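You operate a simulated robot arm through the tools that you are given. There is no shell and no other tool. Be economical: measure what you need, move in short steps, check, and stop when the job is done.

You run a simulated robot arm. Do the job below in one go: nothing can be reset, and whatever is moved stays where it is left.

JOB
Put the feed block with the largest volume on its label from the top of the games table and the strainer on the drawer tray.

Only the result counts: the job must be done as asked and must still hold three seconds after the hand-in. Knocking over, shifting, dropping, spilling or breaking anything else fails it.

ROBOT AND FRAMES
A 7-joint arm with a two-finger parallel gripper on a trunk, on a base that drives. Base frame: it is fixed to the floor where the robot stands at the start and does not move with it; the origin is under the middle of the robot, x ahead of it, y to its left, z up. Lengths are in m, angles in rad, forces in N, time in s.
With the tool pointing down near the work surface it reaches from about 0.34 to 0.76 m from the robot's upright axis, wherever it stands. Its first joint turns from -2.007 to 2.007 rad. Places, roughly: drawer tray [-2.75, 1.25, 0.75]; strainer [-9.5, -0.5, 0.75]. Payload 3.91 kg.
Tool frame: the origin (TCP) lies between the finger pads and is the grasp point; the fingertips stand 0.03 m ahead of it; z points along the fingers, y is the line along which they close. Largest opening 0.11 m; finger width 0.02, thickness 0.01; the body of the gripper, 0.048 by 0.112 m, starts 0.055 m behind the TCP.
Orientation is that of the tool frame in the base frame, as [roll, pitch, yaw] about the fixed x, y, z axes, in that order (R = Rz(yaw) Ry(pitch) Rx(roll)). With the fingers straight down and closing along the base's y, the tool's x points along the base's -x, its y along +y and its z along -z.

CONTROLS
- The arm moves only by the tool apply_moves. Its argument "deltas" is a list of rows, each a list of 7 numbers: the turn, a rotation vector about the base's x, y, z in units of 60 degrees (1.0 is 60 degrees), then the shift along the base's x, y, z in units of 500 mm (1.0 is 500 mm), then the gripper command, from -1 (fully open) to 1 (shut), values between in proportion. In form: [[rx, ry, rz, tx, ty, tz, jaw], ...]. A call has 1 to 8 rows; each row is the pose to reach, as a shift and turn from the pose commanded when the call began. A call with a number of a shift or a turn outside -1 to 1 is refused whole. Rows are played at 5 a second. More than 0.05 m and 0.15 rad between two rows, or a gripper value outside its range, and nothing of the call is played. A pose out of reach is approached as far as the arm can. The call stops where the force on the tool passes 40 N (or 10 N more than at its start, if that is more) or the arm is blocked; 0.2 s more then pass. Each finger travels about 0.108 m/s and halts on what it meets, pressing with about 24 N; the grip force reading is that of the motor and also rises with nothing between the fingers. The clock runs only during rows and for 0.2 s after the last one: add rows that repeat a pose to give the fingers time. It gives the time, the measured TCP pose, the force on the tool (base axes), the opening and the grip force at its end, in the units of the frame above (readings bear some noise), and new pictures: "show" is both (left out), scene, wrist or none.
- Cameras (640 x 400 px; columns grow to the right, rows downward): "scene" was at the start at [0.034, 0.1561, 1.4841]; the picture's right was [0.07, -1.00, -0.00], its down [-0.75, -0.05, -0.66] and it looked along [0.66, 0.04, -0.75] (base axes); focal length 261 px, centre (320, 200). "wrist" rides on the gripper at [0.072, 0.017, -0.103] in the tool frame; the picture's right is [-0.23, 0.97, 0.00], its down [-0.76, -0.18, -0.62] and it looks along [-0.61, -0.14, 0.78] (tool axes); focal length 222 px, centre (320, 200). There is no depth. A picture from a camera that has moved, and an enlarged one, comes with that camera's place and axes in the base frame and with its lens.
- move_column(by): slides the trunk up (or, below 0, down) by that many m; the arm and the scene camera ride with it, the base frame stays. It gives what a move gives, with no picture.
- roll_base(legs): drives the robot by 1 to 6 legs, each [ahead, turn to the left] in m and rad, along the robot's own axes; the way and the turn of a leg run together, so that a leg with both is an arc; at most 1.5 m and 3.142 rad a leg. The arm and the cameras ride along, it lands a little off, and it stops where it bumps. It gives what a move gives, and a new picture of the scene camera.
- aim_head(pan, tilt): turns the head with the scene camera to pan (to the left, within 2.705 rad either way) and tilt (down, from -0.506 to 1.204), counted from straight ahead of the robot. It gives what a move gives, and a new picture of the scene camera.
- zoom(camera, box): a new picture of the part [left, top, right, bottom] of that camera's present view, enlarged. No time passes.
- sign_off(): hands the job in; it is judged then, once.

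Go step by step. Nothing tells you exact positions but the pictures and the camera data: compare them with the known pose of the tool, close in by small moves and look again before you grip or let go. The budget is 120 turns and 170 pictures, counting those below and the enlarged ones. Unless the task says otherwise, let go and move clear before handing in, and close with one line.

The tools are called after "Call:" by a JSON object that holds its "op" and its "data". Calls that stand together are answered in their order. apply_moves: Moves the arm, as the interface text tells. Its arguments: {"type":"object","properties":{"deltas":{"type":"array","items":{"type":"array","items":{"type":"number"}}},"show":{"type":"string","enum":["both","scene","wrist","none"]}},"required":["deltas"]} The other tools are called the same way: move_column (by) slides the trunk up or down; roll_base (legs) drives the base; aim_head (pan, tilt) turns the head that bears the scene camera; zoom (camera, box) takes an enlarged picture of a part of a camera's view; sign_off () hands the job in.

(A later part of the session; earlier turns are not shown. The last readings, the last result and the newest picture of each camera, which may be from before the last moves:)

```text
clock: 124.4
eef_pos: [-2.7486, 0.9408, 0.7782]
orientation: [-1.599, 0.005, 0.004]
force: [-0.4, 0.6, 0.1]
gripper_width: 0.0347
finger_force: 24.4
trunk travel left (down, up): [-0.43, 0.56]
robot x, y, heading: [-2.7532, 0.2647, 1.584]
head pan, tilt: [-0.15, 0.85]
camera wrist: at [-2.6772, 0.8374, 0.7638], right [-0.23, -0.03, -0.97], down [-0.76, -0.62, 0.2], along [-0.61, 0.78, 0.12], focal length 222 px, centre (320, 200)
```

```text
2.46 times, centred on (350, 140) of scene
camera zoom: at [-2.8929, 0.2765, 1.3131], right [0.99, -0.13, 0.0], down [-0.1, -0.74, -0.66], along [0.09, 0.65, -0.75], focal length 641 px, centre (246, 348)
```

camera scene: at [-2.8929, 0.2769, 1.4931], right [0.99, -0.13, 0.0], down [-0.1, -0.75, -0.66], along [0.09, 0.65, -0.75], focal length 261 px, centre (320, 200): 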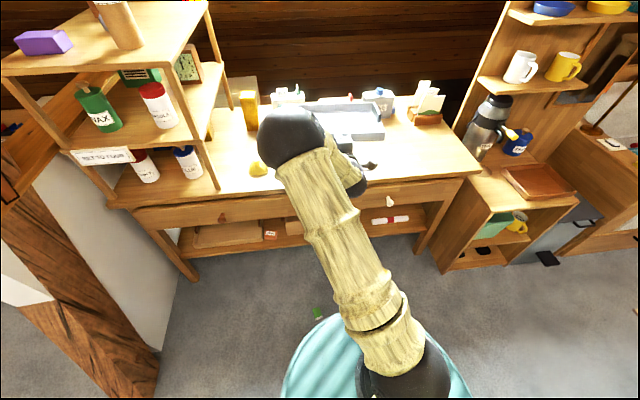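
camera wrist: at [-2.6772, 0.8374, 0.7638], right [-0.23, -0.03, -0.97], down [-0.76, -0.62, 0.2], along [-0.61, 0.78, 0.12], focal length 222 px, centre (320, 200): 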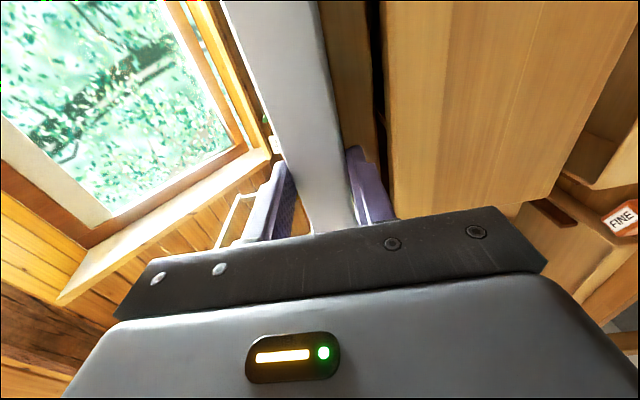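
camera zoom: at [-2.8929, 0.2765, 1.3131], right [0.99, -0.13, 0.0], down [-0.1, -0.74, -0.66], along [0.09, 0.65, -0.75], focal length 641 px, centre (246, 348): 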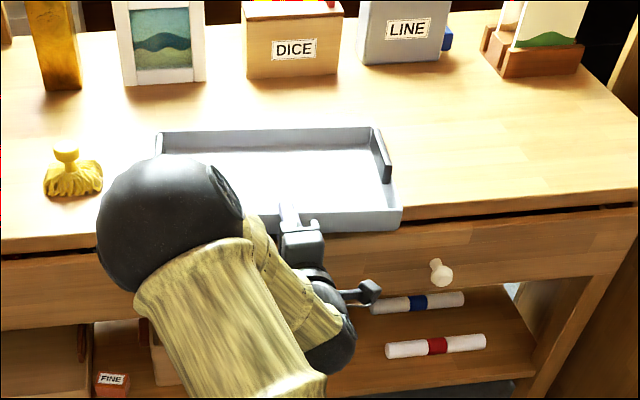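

Call:
{"op": "apply_moves", "data": {"deltas": [[0.0, 0, 0, 0, 0, -0.006, 1], [0.0, 0, 0, 0, 0, -0.012, 1], [0, 0, 0, 0, 0, -0.012, 1]], "show": "none"}}

```text
clock: 125.2
eef_pos: [-2.7492, 0.9405, 0.7764]
orientation: [-1.594, 0.007, 0.003]
force: [3.9, -5.7, 18.8]
gripper_width: 0.0349
finger_force: 24.2
trunk travel left (down, up): [-0.43, 0.56]
robot x, y, heading: [-2.7547, 0.2628, 1.591]
head pan, tilt: [-0.15, 0.85]
```

It's in contact with the desk. I'll relax the pressure and open.

Call:
{"op": "apply_moves", "data": {"deltas": [[0, 0, 0, 0, 0, 0.008, 1], [0, 0, 0, 0, 0, 0.008, 0.2], [0, 0, 0, 0, 0, 0.008, -0.2], [0, 0, 0, 0, 0, 0.008, -0.4], [0, 0, 0, 0, 0, 0.008, -0.4]], "show": "wrist"}}

Call:
{"op": "zoom", "data": {"camera": "scene", "box": [220, 60, 480, 220]}}

```text
clock: 126.4
eef_pos: [-2.7496, 0.9409, 0.7757]
orientation: [-1.598, 0.005, 0.003]
force: [0.2, -0.7, 0.1]
gripper_width: 0.077
finger_force: 0.0
trunk travel left (down, up): [-0.43, 0.56]
robot x, y, heading: [-2.7509, 0.2618, 1.587]
head pan, tilt: [-0.15, 0.85]
camera wrist: at [-2.6782, 0.8368, 0.7625], right [-0.23, -0.03, -0.97], down [-0.76, -0.62, 0.2], along [-0.61, 0.78, 0.12], focal length 222 px, centre (320, 200)
```

wrist: 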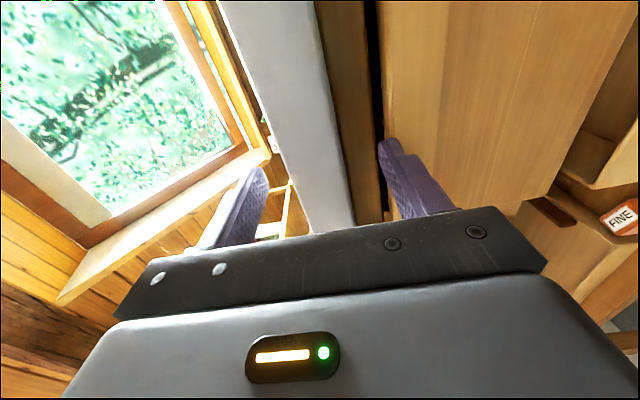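

```text
2.46 times, centred on (350, 140) of scene
camera zoom: at [-2.8929, 0.2765, 1.3131], right [0.99, -0.13, 0.0], down [-0.1, -0.74, -0.66], along [0.09, 0.65, -0.75], focal length 641 px, centre (246, 348)
```

zoom: 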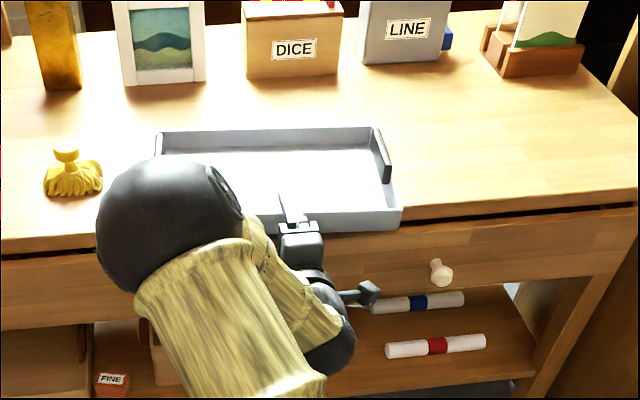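

The tray is back on the desk, right side up. I'll withdraw, close the fingers and tilt for pushing the tray back to its original place.

Call:
{"op": "apply_moves", "data": {"deltas": [[0, 0, 0, 0, -0.06, 0, -0.4], [0, 0, 0, 0, -0.14, 0, -0.4], [-0.12, 0, 0, 0, -0.2, 0.06, 0.5], [-0.24, 0, 0, 0, -0.2, 0.12, 1], [-0.36, 0, 0, 0, -0.2, 0.14, 1], [-0.48, 0, 0, 0, -0.2, 0.14, 1], [-0.6, 0, 0, 0, -0.16, 0.14, 1], [-0.7, 0, 0, 0, -0.12, 0.14, 1]]}}

Call:
{"op": "zoom", "data": {"camera": "scene", "box": [220, 60, 480, 220]}}

```text
clock: 128.2
eef_pos: [-2.7483, 0.8786, 0.8468]
orientation: [-2.33, 0.006, -0.001]
force: [-0.3, -0.4, -0.1]
gripper_width: 0.0001
finger_force: 23.9
trunk travel left (down, up): [-0.43, 0.56]
robot x, y, heading: [-2.7528, 0.2641, 1.588]
head pan, tilt: [-0.15, 0.85]
camera scene: at [-2.8926, 0.2764, 1.3131], right [0.99, -0.13, 0.0], down [-0.1, -0.74, -0.66], along [0.09, 0.65, -0.75], focal length 261 px, centre (320, 200)
camera wrist: at [-2.6779, 0.7917, 0.9057], right [-0.23, -0.67, -0.7], down [-0.76, -0.33, 0.56], along [-0.61, 0.67, -0.43], focal length 222 px, centre (320, 200)
```

scene: 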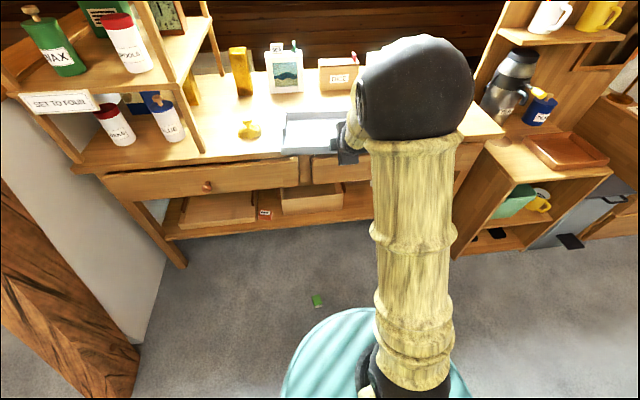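
wrist: 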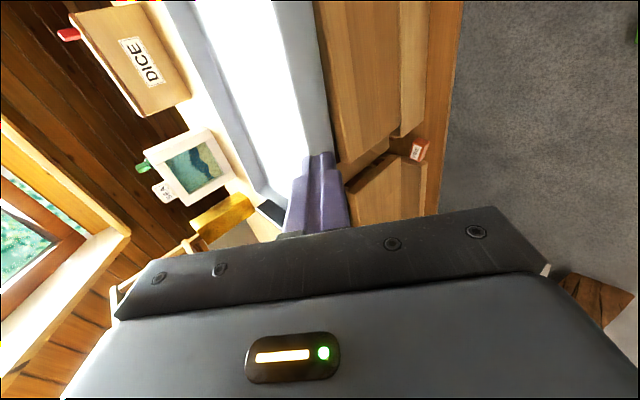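

```text
2.46 times, centred on (350, 140) of scene
camera zoom: at [-2.8926, 0.2764, 1.3131], right [0.99, -0.13, 0.0], down [-0.1, -0.74, -0.66], along [0.09, 0.65, -0.75], focal length 641 px, centre (246, 348)
```

zoom: 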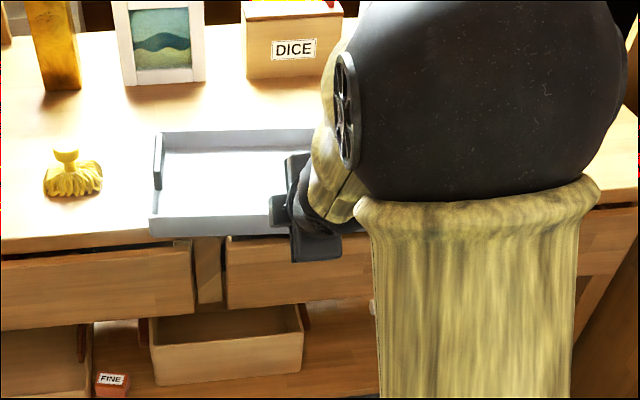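

The tray front is at y≈0.97 and should be ~1.10, so I'll push at the front wall slightly right of centre.

Call:
{"op": "apply_moves", "data": {"deltas": [[0, 0, 0, 0.03, 0, -0.06, 1], [0, 0, 0, 0.06, 0, -0.11, 1], [0, 0, 0, 0.06, 0.08, -0.11, 1], [0, 0, 0, 0.06, 0.13, -0.11, 1], [0, 0, 0, 0.06, 0.18, -0.11, 1], [0, 0, 0, 0.06, 0.23, -0.11, 1], [0, 0, 0, 0.06, 0.28, -0.11, 1], [0, 0, 0, 0.06, 0.32, -0.11, 1]]}}

Call:
{"op": "zoom", "data": {"camera": "scene", "box": [220, 60, 480, 220]}}

```text
clock: 130.0
eef_pos: [-2.7197, 1.0409, 0.7912]
orientation: [-2.333, 0.006, -0.001]
force: [0.0, 0.2, 0.2]
gripper_width: 0.0
finger_force: 24.2
trunk travel left (down, up): [-0.43, 0.56]
robot x, y, heading: [-2.7557, 0.2635, 1.59]
head pan, tilt: [-0.15, 0.85]
camera scene: at [-2.8928, 0.2765, 1.3131], right [0.99, -0.13, 0.0], down [-0.1, -0.74, -0.66], along [0.09, 0.65, -0.75], focal length 261 px, centre (320, 200)
camera wrist: at [-2.6475, 0.9541, 0.8494], right [-0.23, -0.67, -0.7], down [-0.76, -0.33, 0.56], along [-0.61, 0.66, -0.43], focal length 222 px, centre (320, 200)
```

scene: 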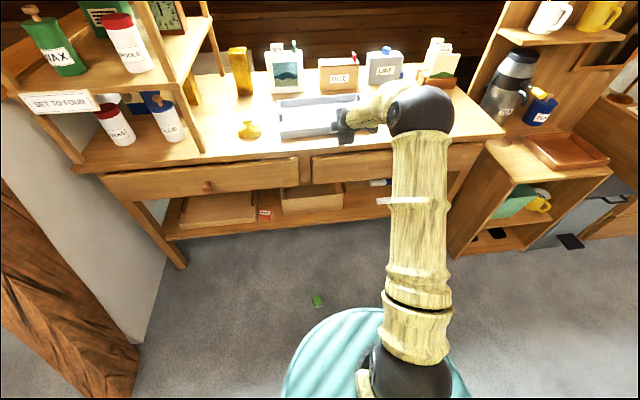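
wrist: 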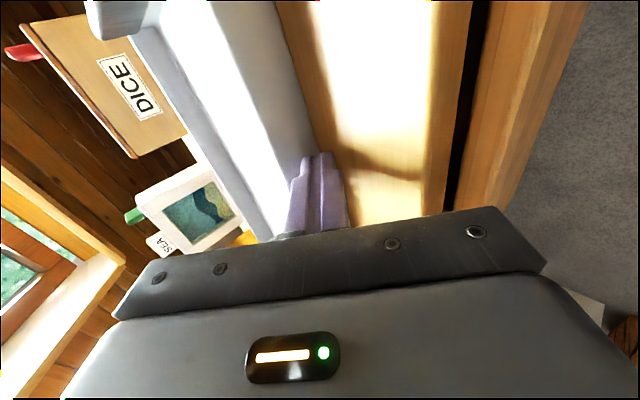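

```text
2.46 times, centred on (350, 140) of scene
camera zoom: at [-2.8928, 0.2765, 1.3131], right [0.99, -0.13, 0.0], down [-0.1, -0.74, -0.66], along [0.09, 0.65, -0.75], focal length 641 px, centre (246, 348)
```

zoom: 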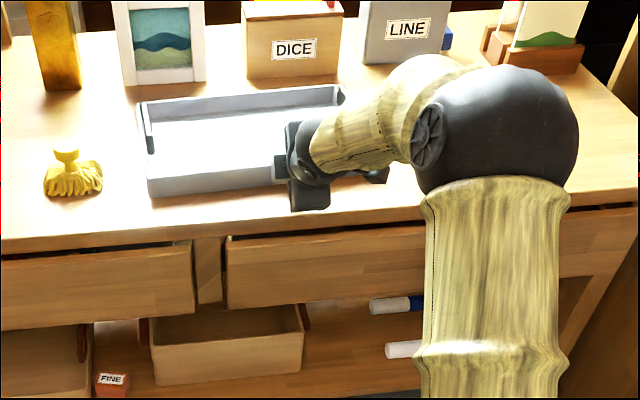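

The tray has turned slightly, so I'll push a little at the left end.

Call:
{"op": "apply_moves", "data": {"deltas": [[0, 0, 0, 0, -0.08, 0, 1], [0, 0, 0, -0.08, -0.1, 0, 1], [0, 0, 0, -0.17, -0.1, 0, 1], [0, 0, 0, -0.26, -0.1, 0, 1], [0, 0, 0, -0.31, -0.08, 0, 1], [0, 0, 0, -0.31, -0.03, 0, 1], [0, 0, 0, -0.31, 0.0, 0, 1], [0, 0, 0, -0.31, 0.02, 0, 1]], "show": "none"}}

Call:
{"op": "apply_moves", "data": {"deltas": [[0, 0, 0, 0, -0.08, 0, 1], [0, 0, 0, 0.04, -0.17, 0.04, 1], [0, 0, 0, 0.1, -0.24, 0.08, 1], [0, 0, 0, 0.16, -0.3, 0.12, 1], [0, 0, 0, 0.2, -0.38, 0.16, 1]]}}

Call:
{"op": "zoom", "data": {"camera": "scene", "box": [220, 60, 480, 220]}}

```text
clock: 131.8
eef_pos: [-2.8739, 1.052, 0.7914]
orientation: [-2.331, 0.007, -0.003]
force: [-0.3, 0.6, -0.4]
gripper_width: 0.0
finger_force: 23.4
trunk travel left (down, up): [-0.43, 0.56]
robot x, y, heading: [-2.7502, 0.266, 1.583]
head pan, tilt: [-0.15, 0.85]
```

```text
refused: row 2 steps farther than a row can; nothing moved
```

```text
2.46 times, centred on (350, 140) of scene
camera zoom: at [-2.8928, 0.2765, 1.3131], right [0.99, -0.13, 0.0], down [-0.1, -0.74, -0.66], along [0.09, 0.65, -0.75], focal length 641 px, centre (246, 348)
```

zoom: 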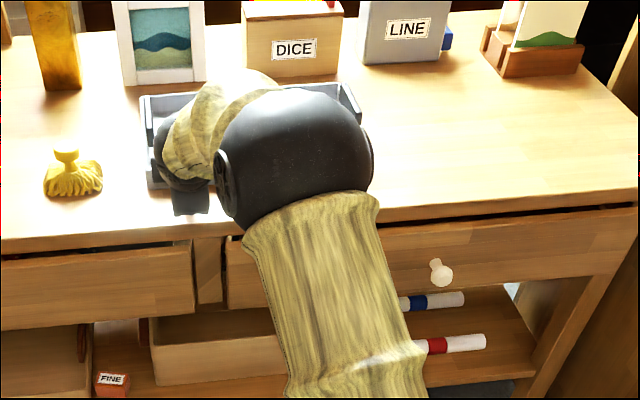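

Call:
{"op": "apply_moves", "data": {"deltas": [[0, 0, 0, 0, -0.08, 0, 1], [0, 0, 0, 0.03, -0.14, 0.03, 1], [0, 0, 0, 0.08, -0.2, 0.06, 1], [0, 0, 0, 0.14, -0.25, 0.1, 1], [0, 0, 0, 0.2, -0.31, 0.14, 1], [0, 0, 0, 0.26, -0.37, 0.17, 1], [0, 0, 0, 0.34, -0.42, 0.17, 1]], "show": "none"}}

Call:
{"op": "zoom", "data": {"camera": "scene", "box": [220, 60, 480, 220]}}

```text
clock: 133.4
eef_pos: [-2.7063, 0.8395, 0.8766]
orientation: [-2.332, 0.008, 0.002]
force: [-0.1, 0.2, -0.8]
gripper_width: 0.0
finger_force: 24.5
trunk travel left (down, up): [-0.43, 0.56]
robot x, y, heading: [-2.7551, 0.2631, 1.588]
head pan, tilt: [-0.15, 0.85]
```

```text
2.46 times, centred on (350, 140) of scene
camera zoom: at [-2.8927, 0.2763, 1.3132], right [0.99, -0.13, 0.0], down [-0.1, -0.74, -0.66], along [0.09, 0.65, -0.75], focal length 641 px, centre (246, 348)
```

zoom: 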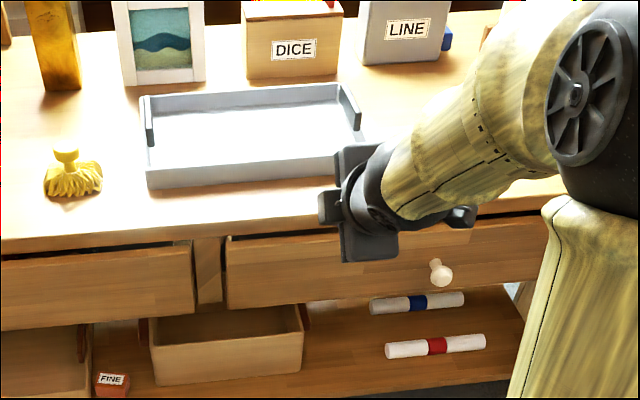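

The tray is aligned again, just ~2 cm left of its original spot, which I'll fix later. Next is the block: I'll return the tool to straight down and back off a little.

Call:
{"op": "apply_moves", "data": {"deltas": [[-0.13, 0, 0, 0, -0.04, 0.05, 1], [-0.26, 0, 0, 0, -0.08, 0.1, 1], [-0.39, 0, 0, 0, -0.12, 0.1, 1], [-0.52, 0, 0, 0, -0.16, 0.1, 1], [-0.65, 0, 0, 0, -0.2, 0.1, 1], [-0.767, 0, 0, 0, -0.2, 0.1, 1]], "show": "none"}}

Call:
{"op": "apply_moves", "data": {"deltas": [[0, 0, -0.13, 0, 0, 0, 1], [0, 0, -0.26, 0, 0, 0, 0], [0, 0, -0.39, 0, 0, 0, -1], [0, 0, -0.52, 0, 0, 0, -1], [0, 0, -0.65, 0, 0, 0, -1], [0, 0, -0.75, 0, 0, 0, -1]], "show": "none"}}

Call:
{"op": "apply_moves", "data": {"deltas": [[0, 0, -0.13, 0, 0, 0, -1], [0, 0, -0.26, 0, 0, 0, -1], [0, 0, -0.39, 0, 0, 0, -1], [0, 0, -0.52, 0, 0, 0, -1], [0, 0, -0.65, 0, 0, 0, -1], [0, 0, -0.75, 0, 0, 0, -1]], "show": "none"}}

Call:
{"op": "roll_base", "data": {"legs": [[-0.13, 0]]}}

```text
clock: 134.8
eef_pos: [-2.7051, 0.7401, 0.9272]
orientation: [-3.137, 0.003, -0.006]
force: [-0.5, 0.8, 0.7]
gripper_width: 0.0003
finger_force: 24.1
trunk travel left (down, up): [-0.43, 0.56]
robot x, y, heading: [-2.7549, 0.2642, 1.59]
head pan, tilt: [-0.15, 0.85]
```

```text
clock: 136.2
eef_pos: [-2.7045, 0.7413, 0.9267]
orientation: [-3.136, 0.003, -0.792]
force: [0.5, 0.3, 0.3]
gripper_width: 0.11
finger_force: 0.0
trunk travel left (down, up): [-0.43, 0.56]
robot x, y, heading: [-2.7497, 0.2621, 1.585]
head pan, tilt: [-0.15, 0.85]
```

```text
clock: 137.6
eef_pos: [-2.7045, 0.7411, 0.9274]
orientation: [-3.136, 0.002, -1.579]
force: [-0.3, -0.3, 1.4]
gripper_width: 0.1098
finger_force: 0.0
trunk travel left (down, up): [-0.43, 0.56]
robot x, y, heading: [-2.7545, 0.2632, 1.582]
head pan, tilt: [-0.15, 0.85]
```

```text
clock: 138.9
eef_pos: [-2.7026, 0.6087, 0.9273]
orientation: [-3.134, 0.006, -1.578]
force: [-0.5, 0.9, 0.0]
gripper_width: 0.1097
finger_force: 0.1
trunk travel left (down, up): [-0.43, 0.56]
robot x, y, heading: [-2.7533, 0.1296, 1.586]
head pan, tilt: [-0.15, 0.85]
camera scene: at [-2.8906, 0.1434, 1.3131], right [0.99, -0.13, 0.0], down [-0.1, -0.74, -0.66], along [0.09, 0.65, -0.75], focal length 261 px, centre (320, 200)
```

scene: 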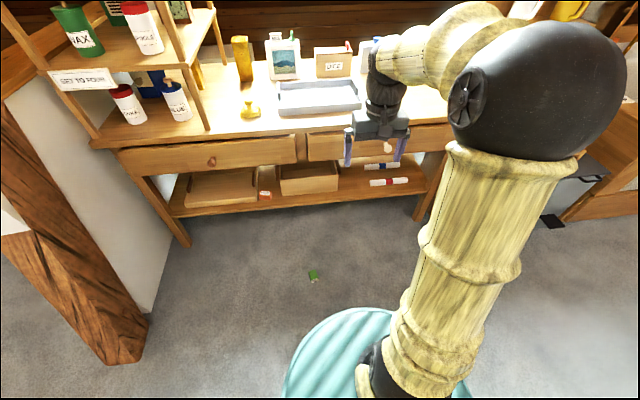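

Call:
{"op": "move_column", "data": {"by": -0.4}}

Call:
{"op": "apply_moves", "data": {"deltas": [[0, 0, 0, -0.07, 0.06, 0, -1], [0, 0, 0, -0.14, 0.12, 0, -1], [0, 0, 0, -0.2, 0.18, -0.03, -1], [0, 0, 0, -0.25, 0.24, -0.08, -1], [0, 0, 0, -0.27, 0.275, -0.16, -1], [0, 0, 0, -0.27, 0.275, -0.26, -1], [0, 0, 0, -0.27, 0.275, -0.36, -1], [0, 0, 0, -0.27, 0.275, -0.46, -1]]}}

```text
clock: 142.8
eef_pos: [-2.704, 0.6091, 0.5266]
orientation: [-3.135, 0.003, -1.575]
force: [-0.1, 0.5, -1.2]
gripper_width: 0.1099
finger_force: 0.1
trunk travel left (down, up): [-0.03, 0.96]
robot x, y, heading: [-2.7515, 0.1306, 1.588]
head pan, tilt: [-0.15, 0.85]
```

```text
clock: 144.6
eef_pos: [-2.8393, 0.7456, 0.2956]
orientation: [-3.134, 0.006, -1.574]
force: [0.7, -0.4, 0.5]
gripper_width: 0.1099
finger_force: 0.1
trunk travel left (down, up): [-0.03, 0.96]
robot x, y, heading: [-2.7481, 0.1305, 1.585]
head pan, tilt: [-0.15, 0.85]
camera scene: at [-2.8906, 0.1433, 0.9132], right [0.99, -0.13, 0.0], down [-0.1, -0.74, -0.66], along [0.09, 0.65, -0.75], focal length 261 px, centre (320, 200)
camera wrist: at [-2.8585, 0.6723, 0.399], right [-0.97, 0.23, -0.01], down [0.18, 0.76, 0.63], along [0.15, 0.61, -0.78], focal length 222 px, centre (320, 200)
```

scene: 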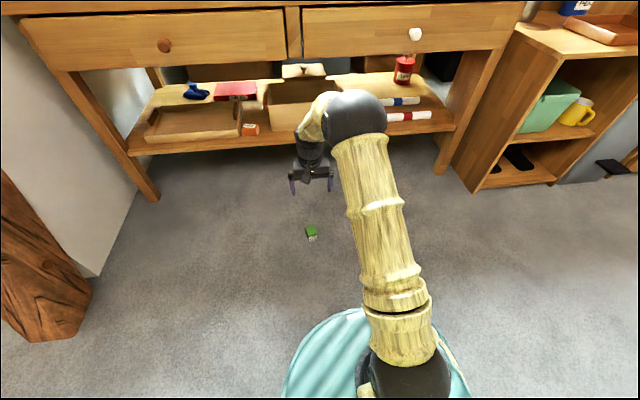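
wrist: 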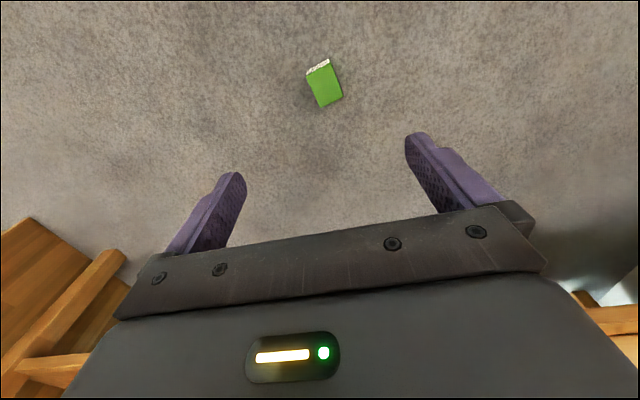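

Call:
{"op": "zoom", "data": {"camera": "wrist", "box": [284, 40, 364, 120]}}

```text
5.00 times, centred on (324, 80) of wrist
camera zoom: at [-2.8585, 0.6723, 0.399], right [-0.97, 0.23, -0.01], down [0.18, 0.76, 0.63], along [0.15, 0.61, -0.78], focal length 1111 px, centre (300, 800)
```

zoom: 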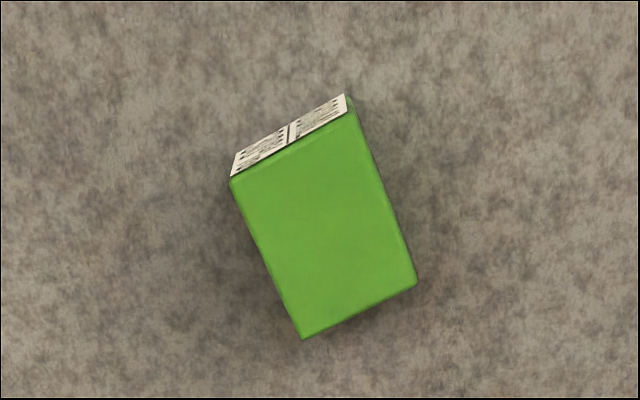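

The block is at (−2.847, 0.746) and rotated +12.5°. I'll align, go down and grip.

Call:
{"op": "apply_moves", "data": {"deltas": [[0, 0, 0.1, -0.016, 0, -0.08, -1], [0, 0, 0.21, -0.016, 0, -0.17, -1], [0, 0, 0.21, -0.016, 0, -0.26, -1], [0, 0, 0.21, -0.016, 0, -0.35, -1], [0, 0, 0.21, -0.016, 0, -0.43, -1], [0, 0, 0.21, -0.016, 0, -0.48, -1], [0, 0, 0.21, -0.016, 0, -0.51, -1]], "show": "wrist"}}

```text
clock: 146.2
eef_pos: [-2.847, 0.7451, 0.0411]
orientation: [-3.134, 0.006, -1.355]
force: [0.1, -0.2, 0.4]
gripper_width: 0.11
finger_force: 0.0
trunk travel left (down, up): [-0.03, 0.96]
robot x, y, heading: [-2.75, 0.1268, 1.589]
head pan, tilt: [-0.15, 0.85]
camera wrist: at [-2.8499, 0.6691, 0.1439], right [-1.0, 0.01, -0.01], down [0.01, 0.78, 0.63], along [0.01, 0.63, -0.78], focal length 222 px, centre (320, 200)
```

wrist: 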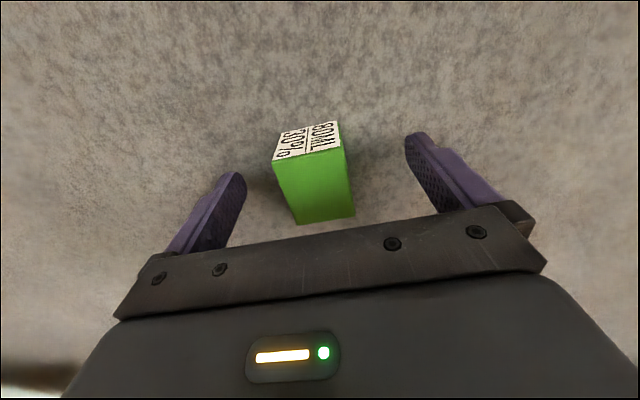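

Call:
{"op": "apply_moves", "data": {"deltas": [[0, 0, 0, 0, 0, 0, 0], [0, 0, 0, 0, 0, 0, 1], [0, 0, 0, 0, 0, 0, 1], [0, 0, 0, 0, 0, 0, 1], [0, 0, 0, 0, 0, 0.06, 1], [0, 0, 0, 0, 0, 0.15, 1]], "show": "wrist"}}

```text
clock: 147.6
eef_pos: [-2.8477, 0.7422, 0.1185]
orientation: [-3.133, 0.003, -1.355]
force: [0.6, -0.8, -1.5]
gripper_width: 0.0394
finger_force: 24.3
trunk travel left (down, up): [-0.03, 0.96]
robot x, y, heading: [-2.7497, 0.1308, 1.589]
head pan, tilt: [-0.15, 0.85]
camera wrist: at [-2.8513, 0.6672, 0.2225], right [-1.0, 0.01, -0.01], down [0.01, 0.78, 0.63], along [0.01, 0.63, -0.78], focal length 222 px, centre (320, 200)
```

wrist: 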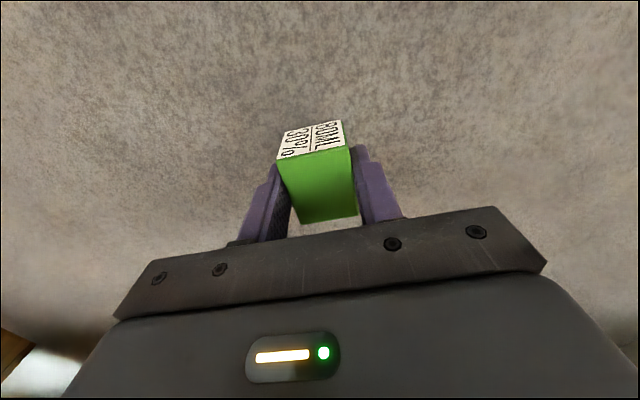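

I have it. I'll raise the arm and the trunk, staying clear of the desk.

Call:
{"op": "apply_moves", "data": {"deltas": [[0, 0, 0, 0.01, -0.04, 0.08, 1], [0, 0, 0, 0.02, -0.08, 0.17, 1], [0, 0, 0, 0.03, -0.12, 0.26, 1], [0, 0, 0, 0.04, -0.16, 0.35, 1], [0, 0, 0, 0.05, -0.2, 0.44, 1], [0, 0, 0, 0.06, -0.24, 0.53, 1], [0, 0, 0, 0.06, -0.28, 0.62, 1]], "show": "none"}}

Call:
{"op": "move_column", "data": {"by": 0.4}}

Call:
{"op": "move_column", "data": {"by": 0.2}}

```text
clock: 149.2
eef_pos: [-2.8163, 0.6064, 0.4291]
orientation: [-3.136, 0.003, -1.356]
force: [-0.7, 0.0, -1.0]
gripper_width: 0.0396
finger_force: 23.7
trunk travel left (down, up): [-0.03, 0.96]
robot x, y, heading: [-2.7473, 0.128, 1.58]
head pan, tilt: [-0.15, 0.85]
```

```text
clock: 153.0
eef_pos: [-2.8169, 0.6061, 0.8291]
orientation: [-3.134, 0.002, -1.355]
force: [-0.1, 0.1, -0.7]
gripper_width: 0.0397
finger_force: 23.8
trunk travel left (down, up): [-0.43, 0.56]
robot x, y, heading: [-2.7496, 0.131, 1.59]
head pan, tilt: [-0.15, 0.85]
```

```text
clock: 155.2
eef_pos: [-2.8162, 0.6059, 1.029]
orientation: [-3.134, 0.003, -1.355]
force: [0.1, 0.6, -1.0]
gripper_width: 0.0397
finger_force: 24.3
trunk travel left (down, up): [-0.63, 0.36]
robot x, y, heading: [-2.7495, 0.1302, 1.589]
head pan, tilt: [-0.15, 0.85]
```

Call:
{"op": "roll_base", "data": {"legs": [[0.47, 0]]}}

Call:
{"op": "zoom", "data": {"camera": "scene", "box": [180, 60, 500, 260]}}

```text
clock: 158.0
eef_pos: [-2.8255, 1.0848, 1.0287]
orientation: [-3.135, 0.003, -1.355]
force: [-0.4, 0.2, -0.5]
gripper_width: 0.0395
finger_force: 23.7
trunk travel left (down, up): [-0.63, 0.36]
robot x, y, heading: [-2.7569, 0.6115, 1.592]
head pan, tilt: [-0.15, 0.85]
camera scene: at [-2.8992, 0.622, 1.5131], right [0.99, -0.13, 0.0], down [-0.1, -0.75, -0.66], along [0.09, 0.65, -0.75], focal length 261 px, centre (320, 200)
```

scene: 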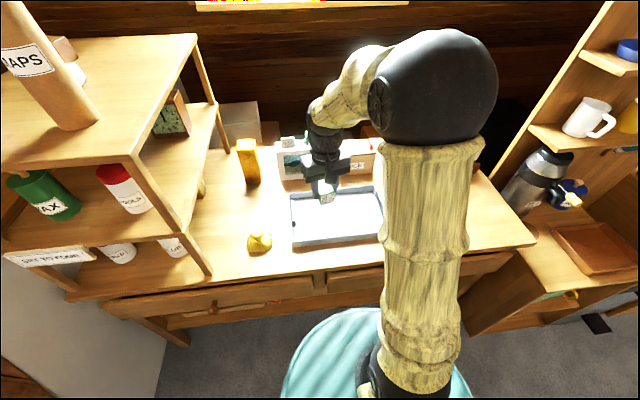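

```text
2.00 times, centred on (340, 160) of scene
camera zoom: at [-2.8992, 0.622, 1.5131], right [0.99, -0.13, 0.0], down [-0.1, -0.75, -0.66], along [0.09, 0.65, -0.75], focal length 521 px, centre (280, 280)
```

zoom: 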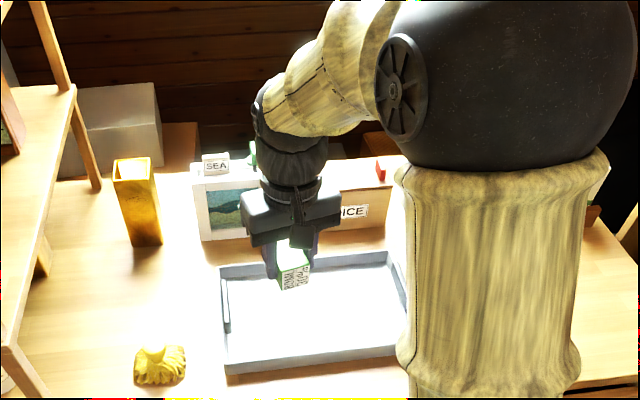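

Call:
{"op": "apply_moves", "data": {"deltas": [[0, 0, -0.1, -0.02, 0.08, 0, 1], [0, 0, -0.206, -0.04, 0.16, 0, 1], [0, 0, -0.206, -0.04, 0.24, -0.02, 1], [0, 0, -0.206, -0.04, 0.27, -0.1, 1], [0, 0, -0.206, -0.04, 0.27, -0.19, 1], [0, 0, -0.206, -0.04, 0.27, -0.28, 1], [0, 0, -0.206, -0.04, 0.27, -0.36, 1], [0, 0, -0.206, -0.04, 0.27, -0.4, 1]], "show": "wrist"}}

Call:
{"op": "zoom", "data": {"camera": "scene", "box": [240, 120, 440, 245]}}

```text
clock: 159.8
eef_pos: [-2.8471, 1.2184, 0.8278]
orientation: [-3.133, 0.004, -1.569]
force: [0.8, 0.0, -1.1]
gripper_width: 0.0397
finger_force: 23.4
trunk travel left (down, up): [-0.63, 0.36]
robot x, y, heading: [-2.7605, 0.6069, 1.588]
head pan, tilt: [-0.15, 0.85]
camera wrist: at [-2.866, 1.1445, 0.9306], right [-0.97, 0.23, -0.01], down [0.17, 0.76, 0.63], along [0.15, 0.61, -0.78], focal length 222 px, centre (320, 200)
```

wrist: 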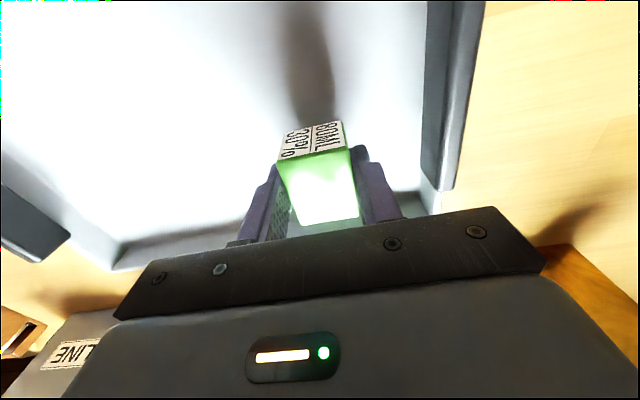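

```text
3.20 times, centred on (340, 182) of scene
camera zoom: at [-2.8992, 0.6218, 1.5131], right [0.99, -0.13, 0.0], down [-0.1, -0.75, -0.66], along [0.09, 0.65, -0.75], focal length 834 px, centre (256, 256)
```

zoom: 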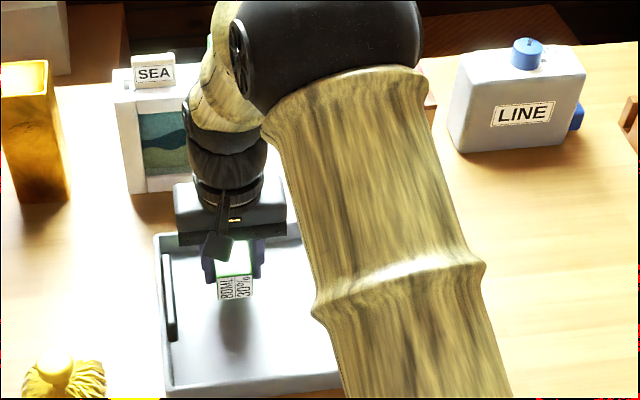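

Call:
{"op": "apply_moves", "data": {"deltas": [[0, 0, 0, 0, 0, -0.02, 1], [0, 0, 0, 0, 0, -0.04, 1], [0, 0, 0, 0, 0, -0.05, 1], [0, 0, 0, 0, 0, -0.054, 1]], "show": "none"}}

```text
clock: 160.8
eef_pos: [-2.8466, 1.2196, 0.805]
orientation: [-3.134, 0.008, -1.571]
force: [3.0, -1.6, 19.1]
gripper_width: 0.0399
finger_force: 23.8
trunk travel left (down, up): [-0.63, 0.36]
robot x, y, heading: [-2.7608, 0.607, 1.589]
head pan, tilt: [-0.15, 0.85]
```

It has touched, so I'll ease up before opening.

Call:
{"op": "apply_moves", "data": {"deltas": [[0, 0, 0, 0, 0, 0.008, 1], [0, 0, 0, 0, 0, 0.008, 1]], "show": "none"}}

Call:
{"op": "apply_moves", "data": {"deltas": [[0, 0, 0, 0, 0, 0, 0.1], [0, 0, 0, 0, 0, 0, -0.05], [0, 0, 0, 0, 0, 0, -0.09], [0, 0, 0, 0, 0, 0, -0.09]], "show": "wrist"}}

```text
clock: 161.4
eef_pos: [-2.8466, 1.2188, 0.8051]
orientation: [-3.133, 0.003, -1.569]
force: [0.3, 0.8, 2.1]
gripper_width: 0.0396
finger_force: 24.3
trunk travel left (down, up): [-0.63, 0.36]
robot x, y, heading: [-2.7592, 0.6038, 1.587]
head pan, tilt: [-0.15, 0.85]
```

```text
clock: 162.4
eef_pos: [-2.8461, 1.2183, 0.8058]
orientation: [-3.135, 0.004, -1.569]
force: [0.7, -0.2, -0.1]
gripper_width: 0.06
finger_force: 0.0
trunk travel left (down, up): [-0.63, 0.36]
robot x, y, heading: [-2.758, 0.6064, 1.592]
head pan, tilt: [-0.15, 0.85]
camera wrist: at [-2.8641, 1.1454, 0.9089], right [-0.97, 0.23, -0.01], down [0.17, 0.76, 0.63], along [0.15, 0.61, -0.78], focal length 222 px, centre (320, 200)
```

wrist: 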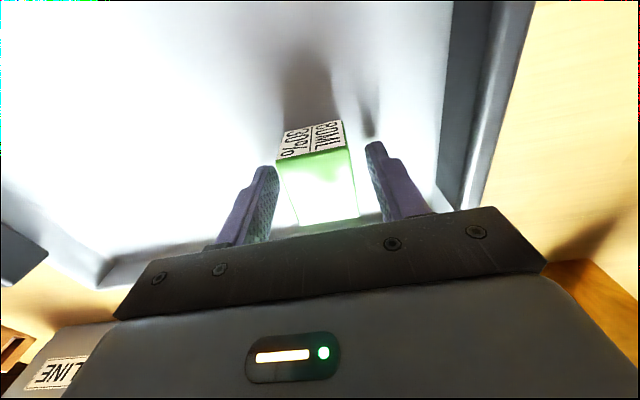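

A clean release. I'll rise and then nudge the tray ~2 cm to the right from inside its right end.

Call:
{"op": "apply_moves", "data": {"deltas": [[0, 0, 0, 0, 0, 0.06, -0.09], [0, 0, 0, 0, 0, 0.14, -0.09], [0, 0, 0, 0.03, 0, 0.22, 0.5], [0, 0, 0, 0.12, 0, 0.24, 1], [0, 0, 0, 0.21, -0.01, 0.24, 1], [0, 0, 0, 0.3, -0.02, 0.24, 1], [0, 0, 0, 0.38, -0.02, 0.22, 1], [0, 0, 0, 0.42, -0.02, 0.14, 1]]}}

Call:
{"op": "zoom", "data": {"camera": "wrist", "box": [120, 0, 520, 250]}}

```text
clock: 164.2
eef_pos: [-2.6371, 1.2097, 0.8749]
orientation: [-3.134, 0.003, -1.569]
force: [0.0, 0.4, -0.5]
gripper_width: 0.0
finger_force: 24.1
trunk travel left (down, up): [-0.63, 0.36]
robot x, y, heading: [-2.7594, 0.6089, 1.59]
head pan, tilt: [-0.15, 0.85]
camera scene: at [-2.8987, 0.622, 1.5132], right [0.99, -0.13, 0.0], down [-0.1, -0.75, -0.66], along [0.09, 0.65, -0.75], focal length 261 px, centre (320, 200)
camera wrist: at [-2.6558, 1.1377, 0.9783], right [-0.97, 0.23, -0.01], down [0.17, 0.76, 0.63], along [0.15, 0.61, -0.78], focal length 222 px, centre (320, 200)
```

scene: 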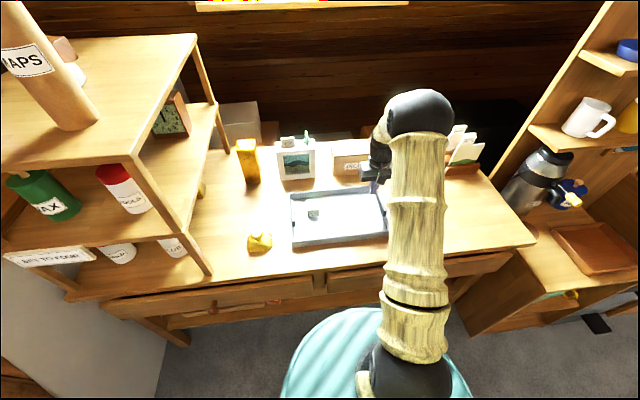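
wrist: 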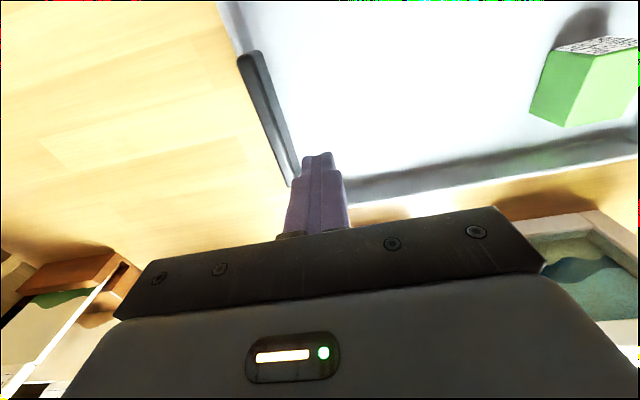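

```text
1.60 times, centred on (320, 125) of wrist
camera zoom: at [-2.6558, 1.1377, 0.9783], right [-0.97, 0.23, -0.01], down [0.17, 0.76, 0.63], along [0.15, 0.61, -0.78], focal length 355 px, centre (320, 320)
```

zoom: 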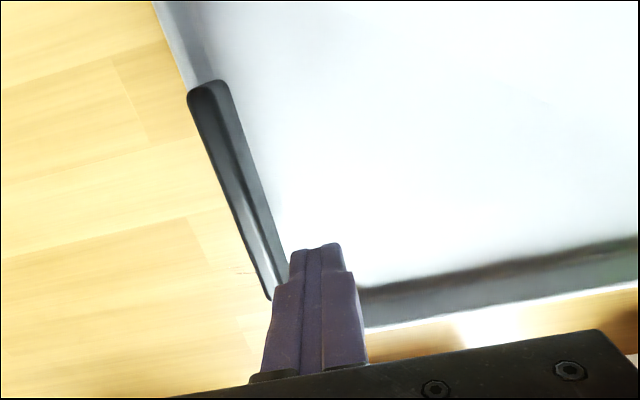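

Call:
{"op": "apply_moves", "data": {"deltas": [[0, 0, 0, 0, -0.01, -0.07, 1], [0, 0, 0, 0, -0.01, -0.134, 1], [0, 0, 0, 0.02, -0.01, -0.134, 1], [0, 0, 0, 0.04, -0.01, -0.134, 1], [0, 0, 0, 0.055, -0.01, -0.134, 1], [0, 0, 0, 0.066, -0.01, -0.134, 1], [0, 0, 0, 0.074, -0.01, -0.134, 1], [0, 0, 0, 0.074, -0.01, -0.134, 1]], "show": "none"}}

Call:
{"op": "apply_moves", "data": {"deltas": [[0, 0, 0, -0.02, 0, 0, 1], [0, 0, 0, -0.03, 0, 0.06, 1], [0, 0, 0, -0.03, 0, 0.14, 1], [0, 0, 0, -0.03, 0, 0.22, 1], [0, 0, 0, -0.03, -0.04, 0.3, 1], [0, 0, 0, -0.03, -0.1, 0.36, 1], [0, 0, 0, -0.03, -0.18, 0.4, 1], [0, 0, 0, -0.03, -0.26, 0.42, 1]]}}

Call:
{"op": "zoom", "data": {"camera": "scene", "box": [220, 120, 420, 265]}}

```text
clock: 166.0
eef_pos: [-2.6001, 1.2037, 0.8101]
orientation: [-3.135, 0.003, -1.568]
force: [0.4, 0.3, -1.3]
gripper_width: 0.0
finger_force: 23.6
trunk travel left (down, up): [-0.63, 0.36]
robot x, y, heading: [-2.755, 0.6088, 1.591]
head pan, tilt: [-0.15, 0.85]
```

```text
clock: 167.8
eef_pos: [-2.6117, 1.074, 1.0178]
orientation: [-3.134, 0.007, -1.568]
force: [0.0, 0.6, 1.1]
gripper_width: 0.0
finger_force: 23.5
trunk travel left (down, up): [-0.63, 0.36]
robot x, y, heading: [-2.7543, 0.6052, 1.587]
head pan, tilt: [-0.15, 0.85]
camera scene: at [-2.8993, 0.6205, 1.5131], right [0.99, -0.13, 0.0], down [-0.1, -0.74, -0.66], along [0.09, 0.65, -0.75], focal length 261 px, centre (320, 200)
camera wrist: at [-2.6301, 1.0012, 1.1216], right [-0.97, 0.23, -0.01], down [0.17, 0.76, 0.63], along [0.15, 0.61, -0.78], focal length 222 px, centre (320, 200)
```

scene: 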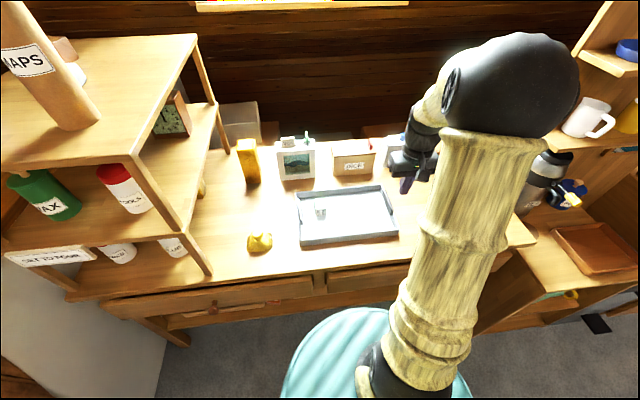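
wrist: 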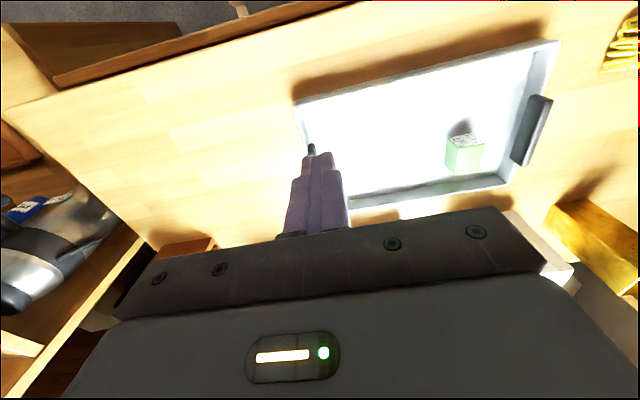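

```text
2.76 times, centred on (320, 192) of scene
camera zoom: at [-2.8993, 0.6205, 1.5131], right [0.99, -0.13, 0.0], down [-0.1, -0.74, -0.66], along [0.09, 0.65, -0.75], focal length 719 px, centre (320, 221)
```

zoom: 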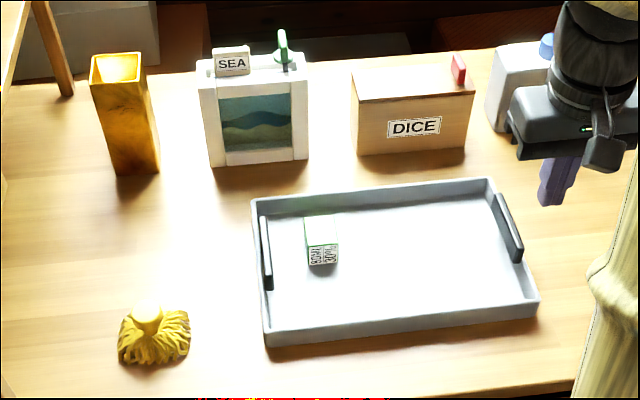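

The tray is back at its original place (front-left ≈ (−2.90, 1.09)) with the block in it. Now I'll fetch the strainer, so I'll retract first and check before driving.

Call:
{"op": "apply_moves", "data": {"deltas": [[0, 0, 0, -0.04, -0.06, 0.0, 1], [0, 0, 0, -0.1, -0.08, 0.0, 1], [0, 0, 0, -0.17, -0.1, 0.0, 1], [0, 0, 0, -0.24, -0.1, 0.0, 1], [0, 0, 0, -0.28, -0.1, 0.0, 1]], "show": "none"}}

```text
clock: 169.0
eef_pos: [-2.7553, 1.0226, 1.0168]
orientation: [-3.135, 0.003, -1.57]
force: [0.2, 0.2, 0.1]
gripper_width: 0.0
finger_force: 23.7
trunk travel left (down, up): [-0.63, 0.36]
robot x, y, heading: [-2.7581, 0.605, 1.591]
head pan, tilt: [-0.15, 0.85]
```

Call:
{"op": "roll_base", "data": {"legs": [[-0.62, 0], [0, 1.55]]}}

Call:
{"op": "aim_head", "data": {"pan": 0.0, "tilt": 0.45}}

```text
clock: 176.3
eef_pos: [-3.1575, -0.0188, 1.019]
orientation: [-3.135, 0.004, 0.01]
force: [0.4, 0.0, 0.4]
gripper_width: 0.0
finger_force: 23.9
trunk travel left (down, up): [-0.63, 0.36]
robot x, y, heading: [-2.7481, -0.0218, -3.115]
head pan, tilt: [-0.15, 0.85]
camera scene: at [-2.7565, -0.1629, 1.5131], right [0.12, 0.99, 0.0], down [0.75, -0.09, -0.66], along [-0.66, 0.08, -0.75], focal length 261 px, centre (320, 200)
```

scene: 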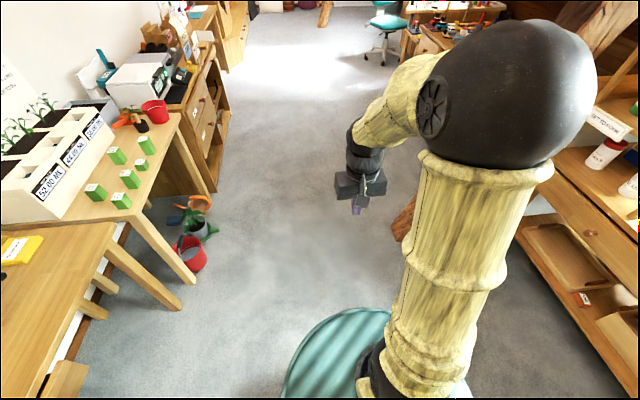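

```text
clock: 177.2
eef_pos: [-3.1575, -0.0201, 1.0194]
orientation: [-3.133, 0.004, 0.008]
force: [-0.4, 0.5, 0.4]
gripper_width: 0.0
finger_force: 23.9
trunk travel left (down, up): [-0.63, 0.36]
robot x, y, heading: [-2.7433, -0.0173, -3.113]
head pan, tilt: [0.0, 0.45]
camera scene: at [-2.7708, -0.1749, 1.5475], right [-0.03, 1.0, 0.0], down [0.44, 0.01, -0.9], along [-0.9, -0.02, -0.44], focal length 261 px, centre (320, 200)
```

scene: 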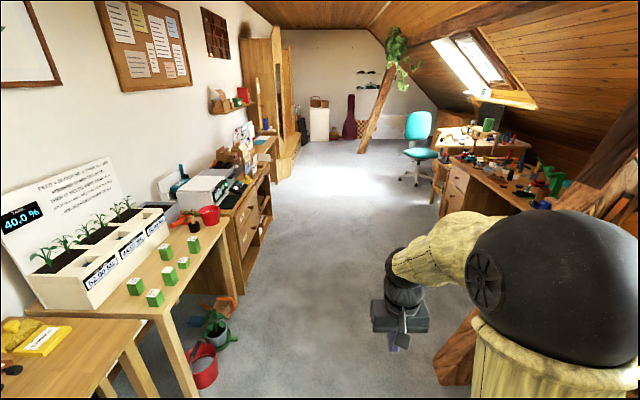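

Call:
{"op": "roll_base", "data": {"legs": [[1.4, 0], [1.3, 0], [1.3, 0]]}}

Call:
{"op": "zoom", "data": {"camera": "scene", "box": [160, 60, 420, 222]}}

```text
clock: 196.7
eef_pos: [-7.2148, -0.1693, 1.0196]
orientation: [-3.134, 0.002, 0.037]
force: [-0.6, -0.4, -0.8]
gripper_width: 0.0
finger_force: 24.0
trunk travel left (down, up): [-0.63, 0.36]
robot x, y, heading: [-6.7994, -0.1599, -3.08]
head pan, tilt: [0.0, 0.45]
camera scene: at [-6.8242, -0.3139, 1.5476], right [-0.06, 1.0, 0.0], down [0.43, 0.02, -0.9], along [-0.9, -0.05, -0.44], focal length 261 px, centre (320, 200)
```

scene: 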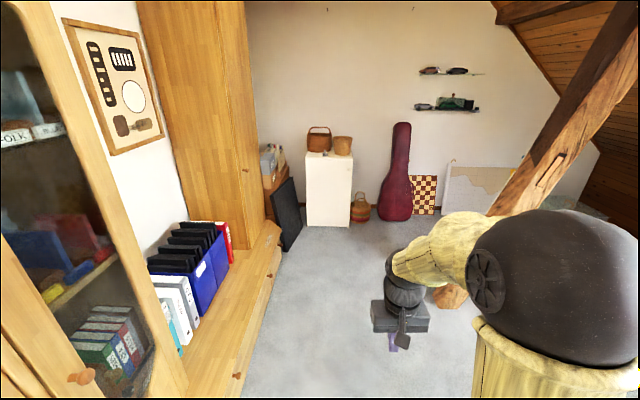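

```text
2.46 times, centred on (290, 141) of scene
camera zoom: at [-6.8242, -0.3139, 1.5476], right [-0.06, 1.0, 0.0], down [0.43, 0.02, -0.9], along [-0.9, -0.05, -0.44], focal length 641 px, centre (394, 345)
```

zoom: 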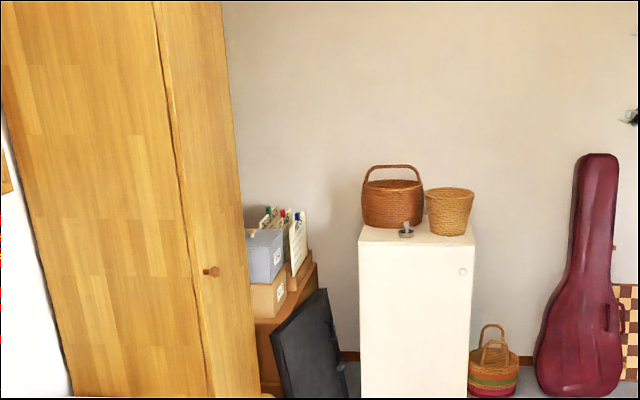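

The strainer is the small metal cup on the white cabinet near (−9.6, −0.41). A dark panel leans at y≈−0.62, so I'll keep to y≈−0.17 and stop at x≈−8.85.

Call:
{"op": "roll_base", "data": {"legs": [[0, -0.07], [1.2, 0], [0.8, 0]]}}

Call:
{"op": "aim_head", "data": {"pan": 0.15, "tilt": 0.8}}

```text
clock: 207.1
eef_pos: [-9.2068, -0.1066, 1.019]
orientation: [-3.135, 0.003, -0.041]
force: [-0.5, 0.2, -0.1]
gripper_width: 0.0001
finger_force: 24.6
trunk travel left (down, up): [-0.63, 0.36]
robot x, y, heading: [-8.7952, -0.1264, 3.121]
head pan, tilt: [0.0, 0.45]
camera scene: at [-8.8281, -0.2804, 1.5476], right [0.02, 1.0, 0.0], down [0.44, -0.01, -0.9], along [-0.9, 0.02, -0.44], focal length 261 px, centre (320, 200)
```

scene: 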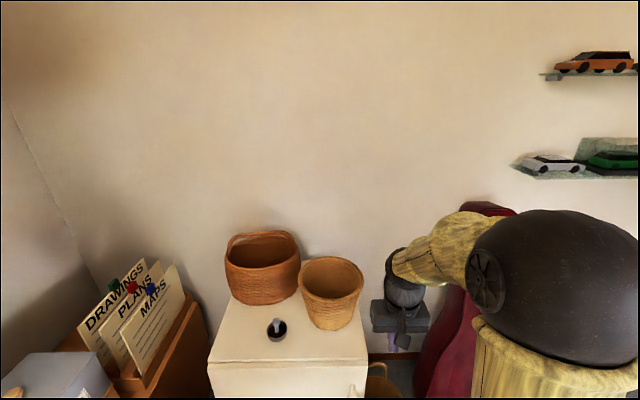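

```text
clock: 207.9
eef_pos: [-9.2066, -0.1065, 1.0184]
orientation: [-3.136, 0.005, -0.04]
force: [0.6, 0.1, 1.3]
gripper_width: 0.0
finger_force: 24.3
trunk travel left (down, up): [-0.63, 0.36]
robot x, y, heading: [-8.7909, -0.1257, 3.117]
head pan, tilt: [0.15, 0.799]
camera scene: at [-8.8159, -0.2927, 1.5172], right [-0.13, 0.99, 0.0], down [0.71, 0.09, -0.7], along [-0.69, -0.09, -0.72], focal length 261 px, centre (320, 200)
```

scene: 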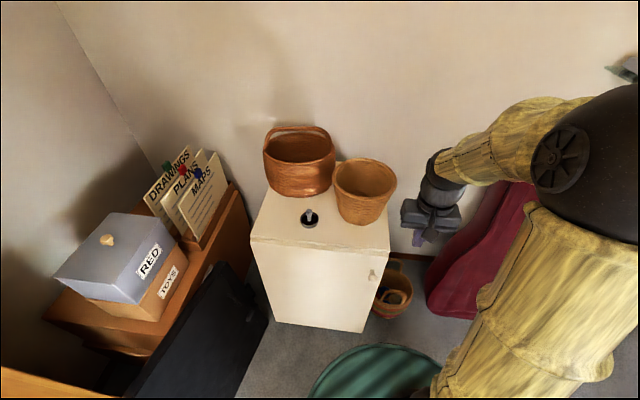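

Call:
{"op": "zoom", "data": {"camera": "scene", "box": [245, 170, 405, 270]}}

```text
4.00 times, centred on (325, 220) of scene
camera zoom: at [-8.8159, -0.2927, 1.5172], right [-0.13, 0.99, 0.0], down [0.71, 0.09, -0.7], along [-0.69, -0.09, -0.72], focal length 1042 px, centre (300, 120)
```

zoom: 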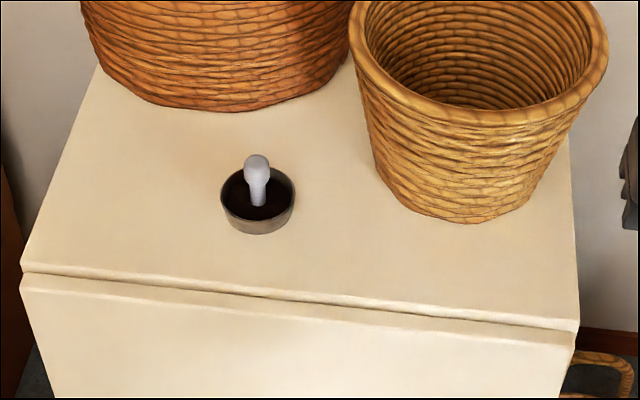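

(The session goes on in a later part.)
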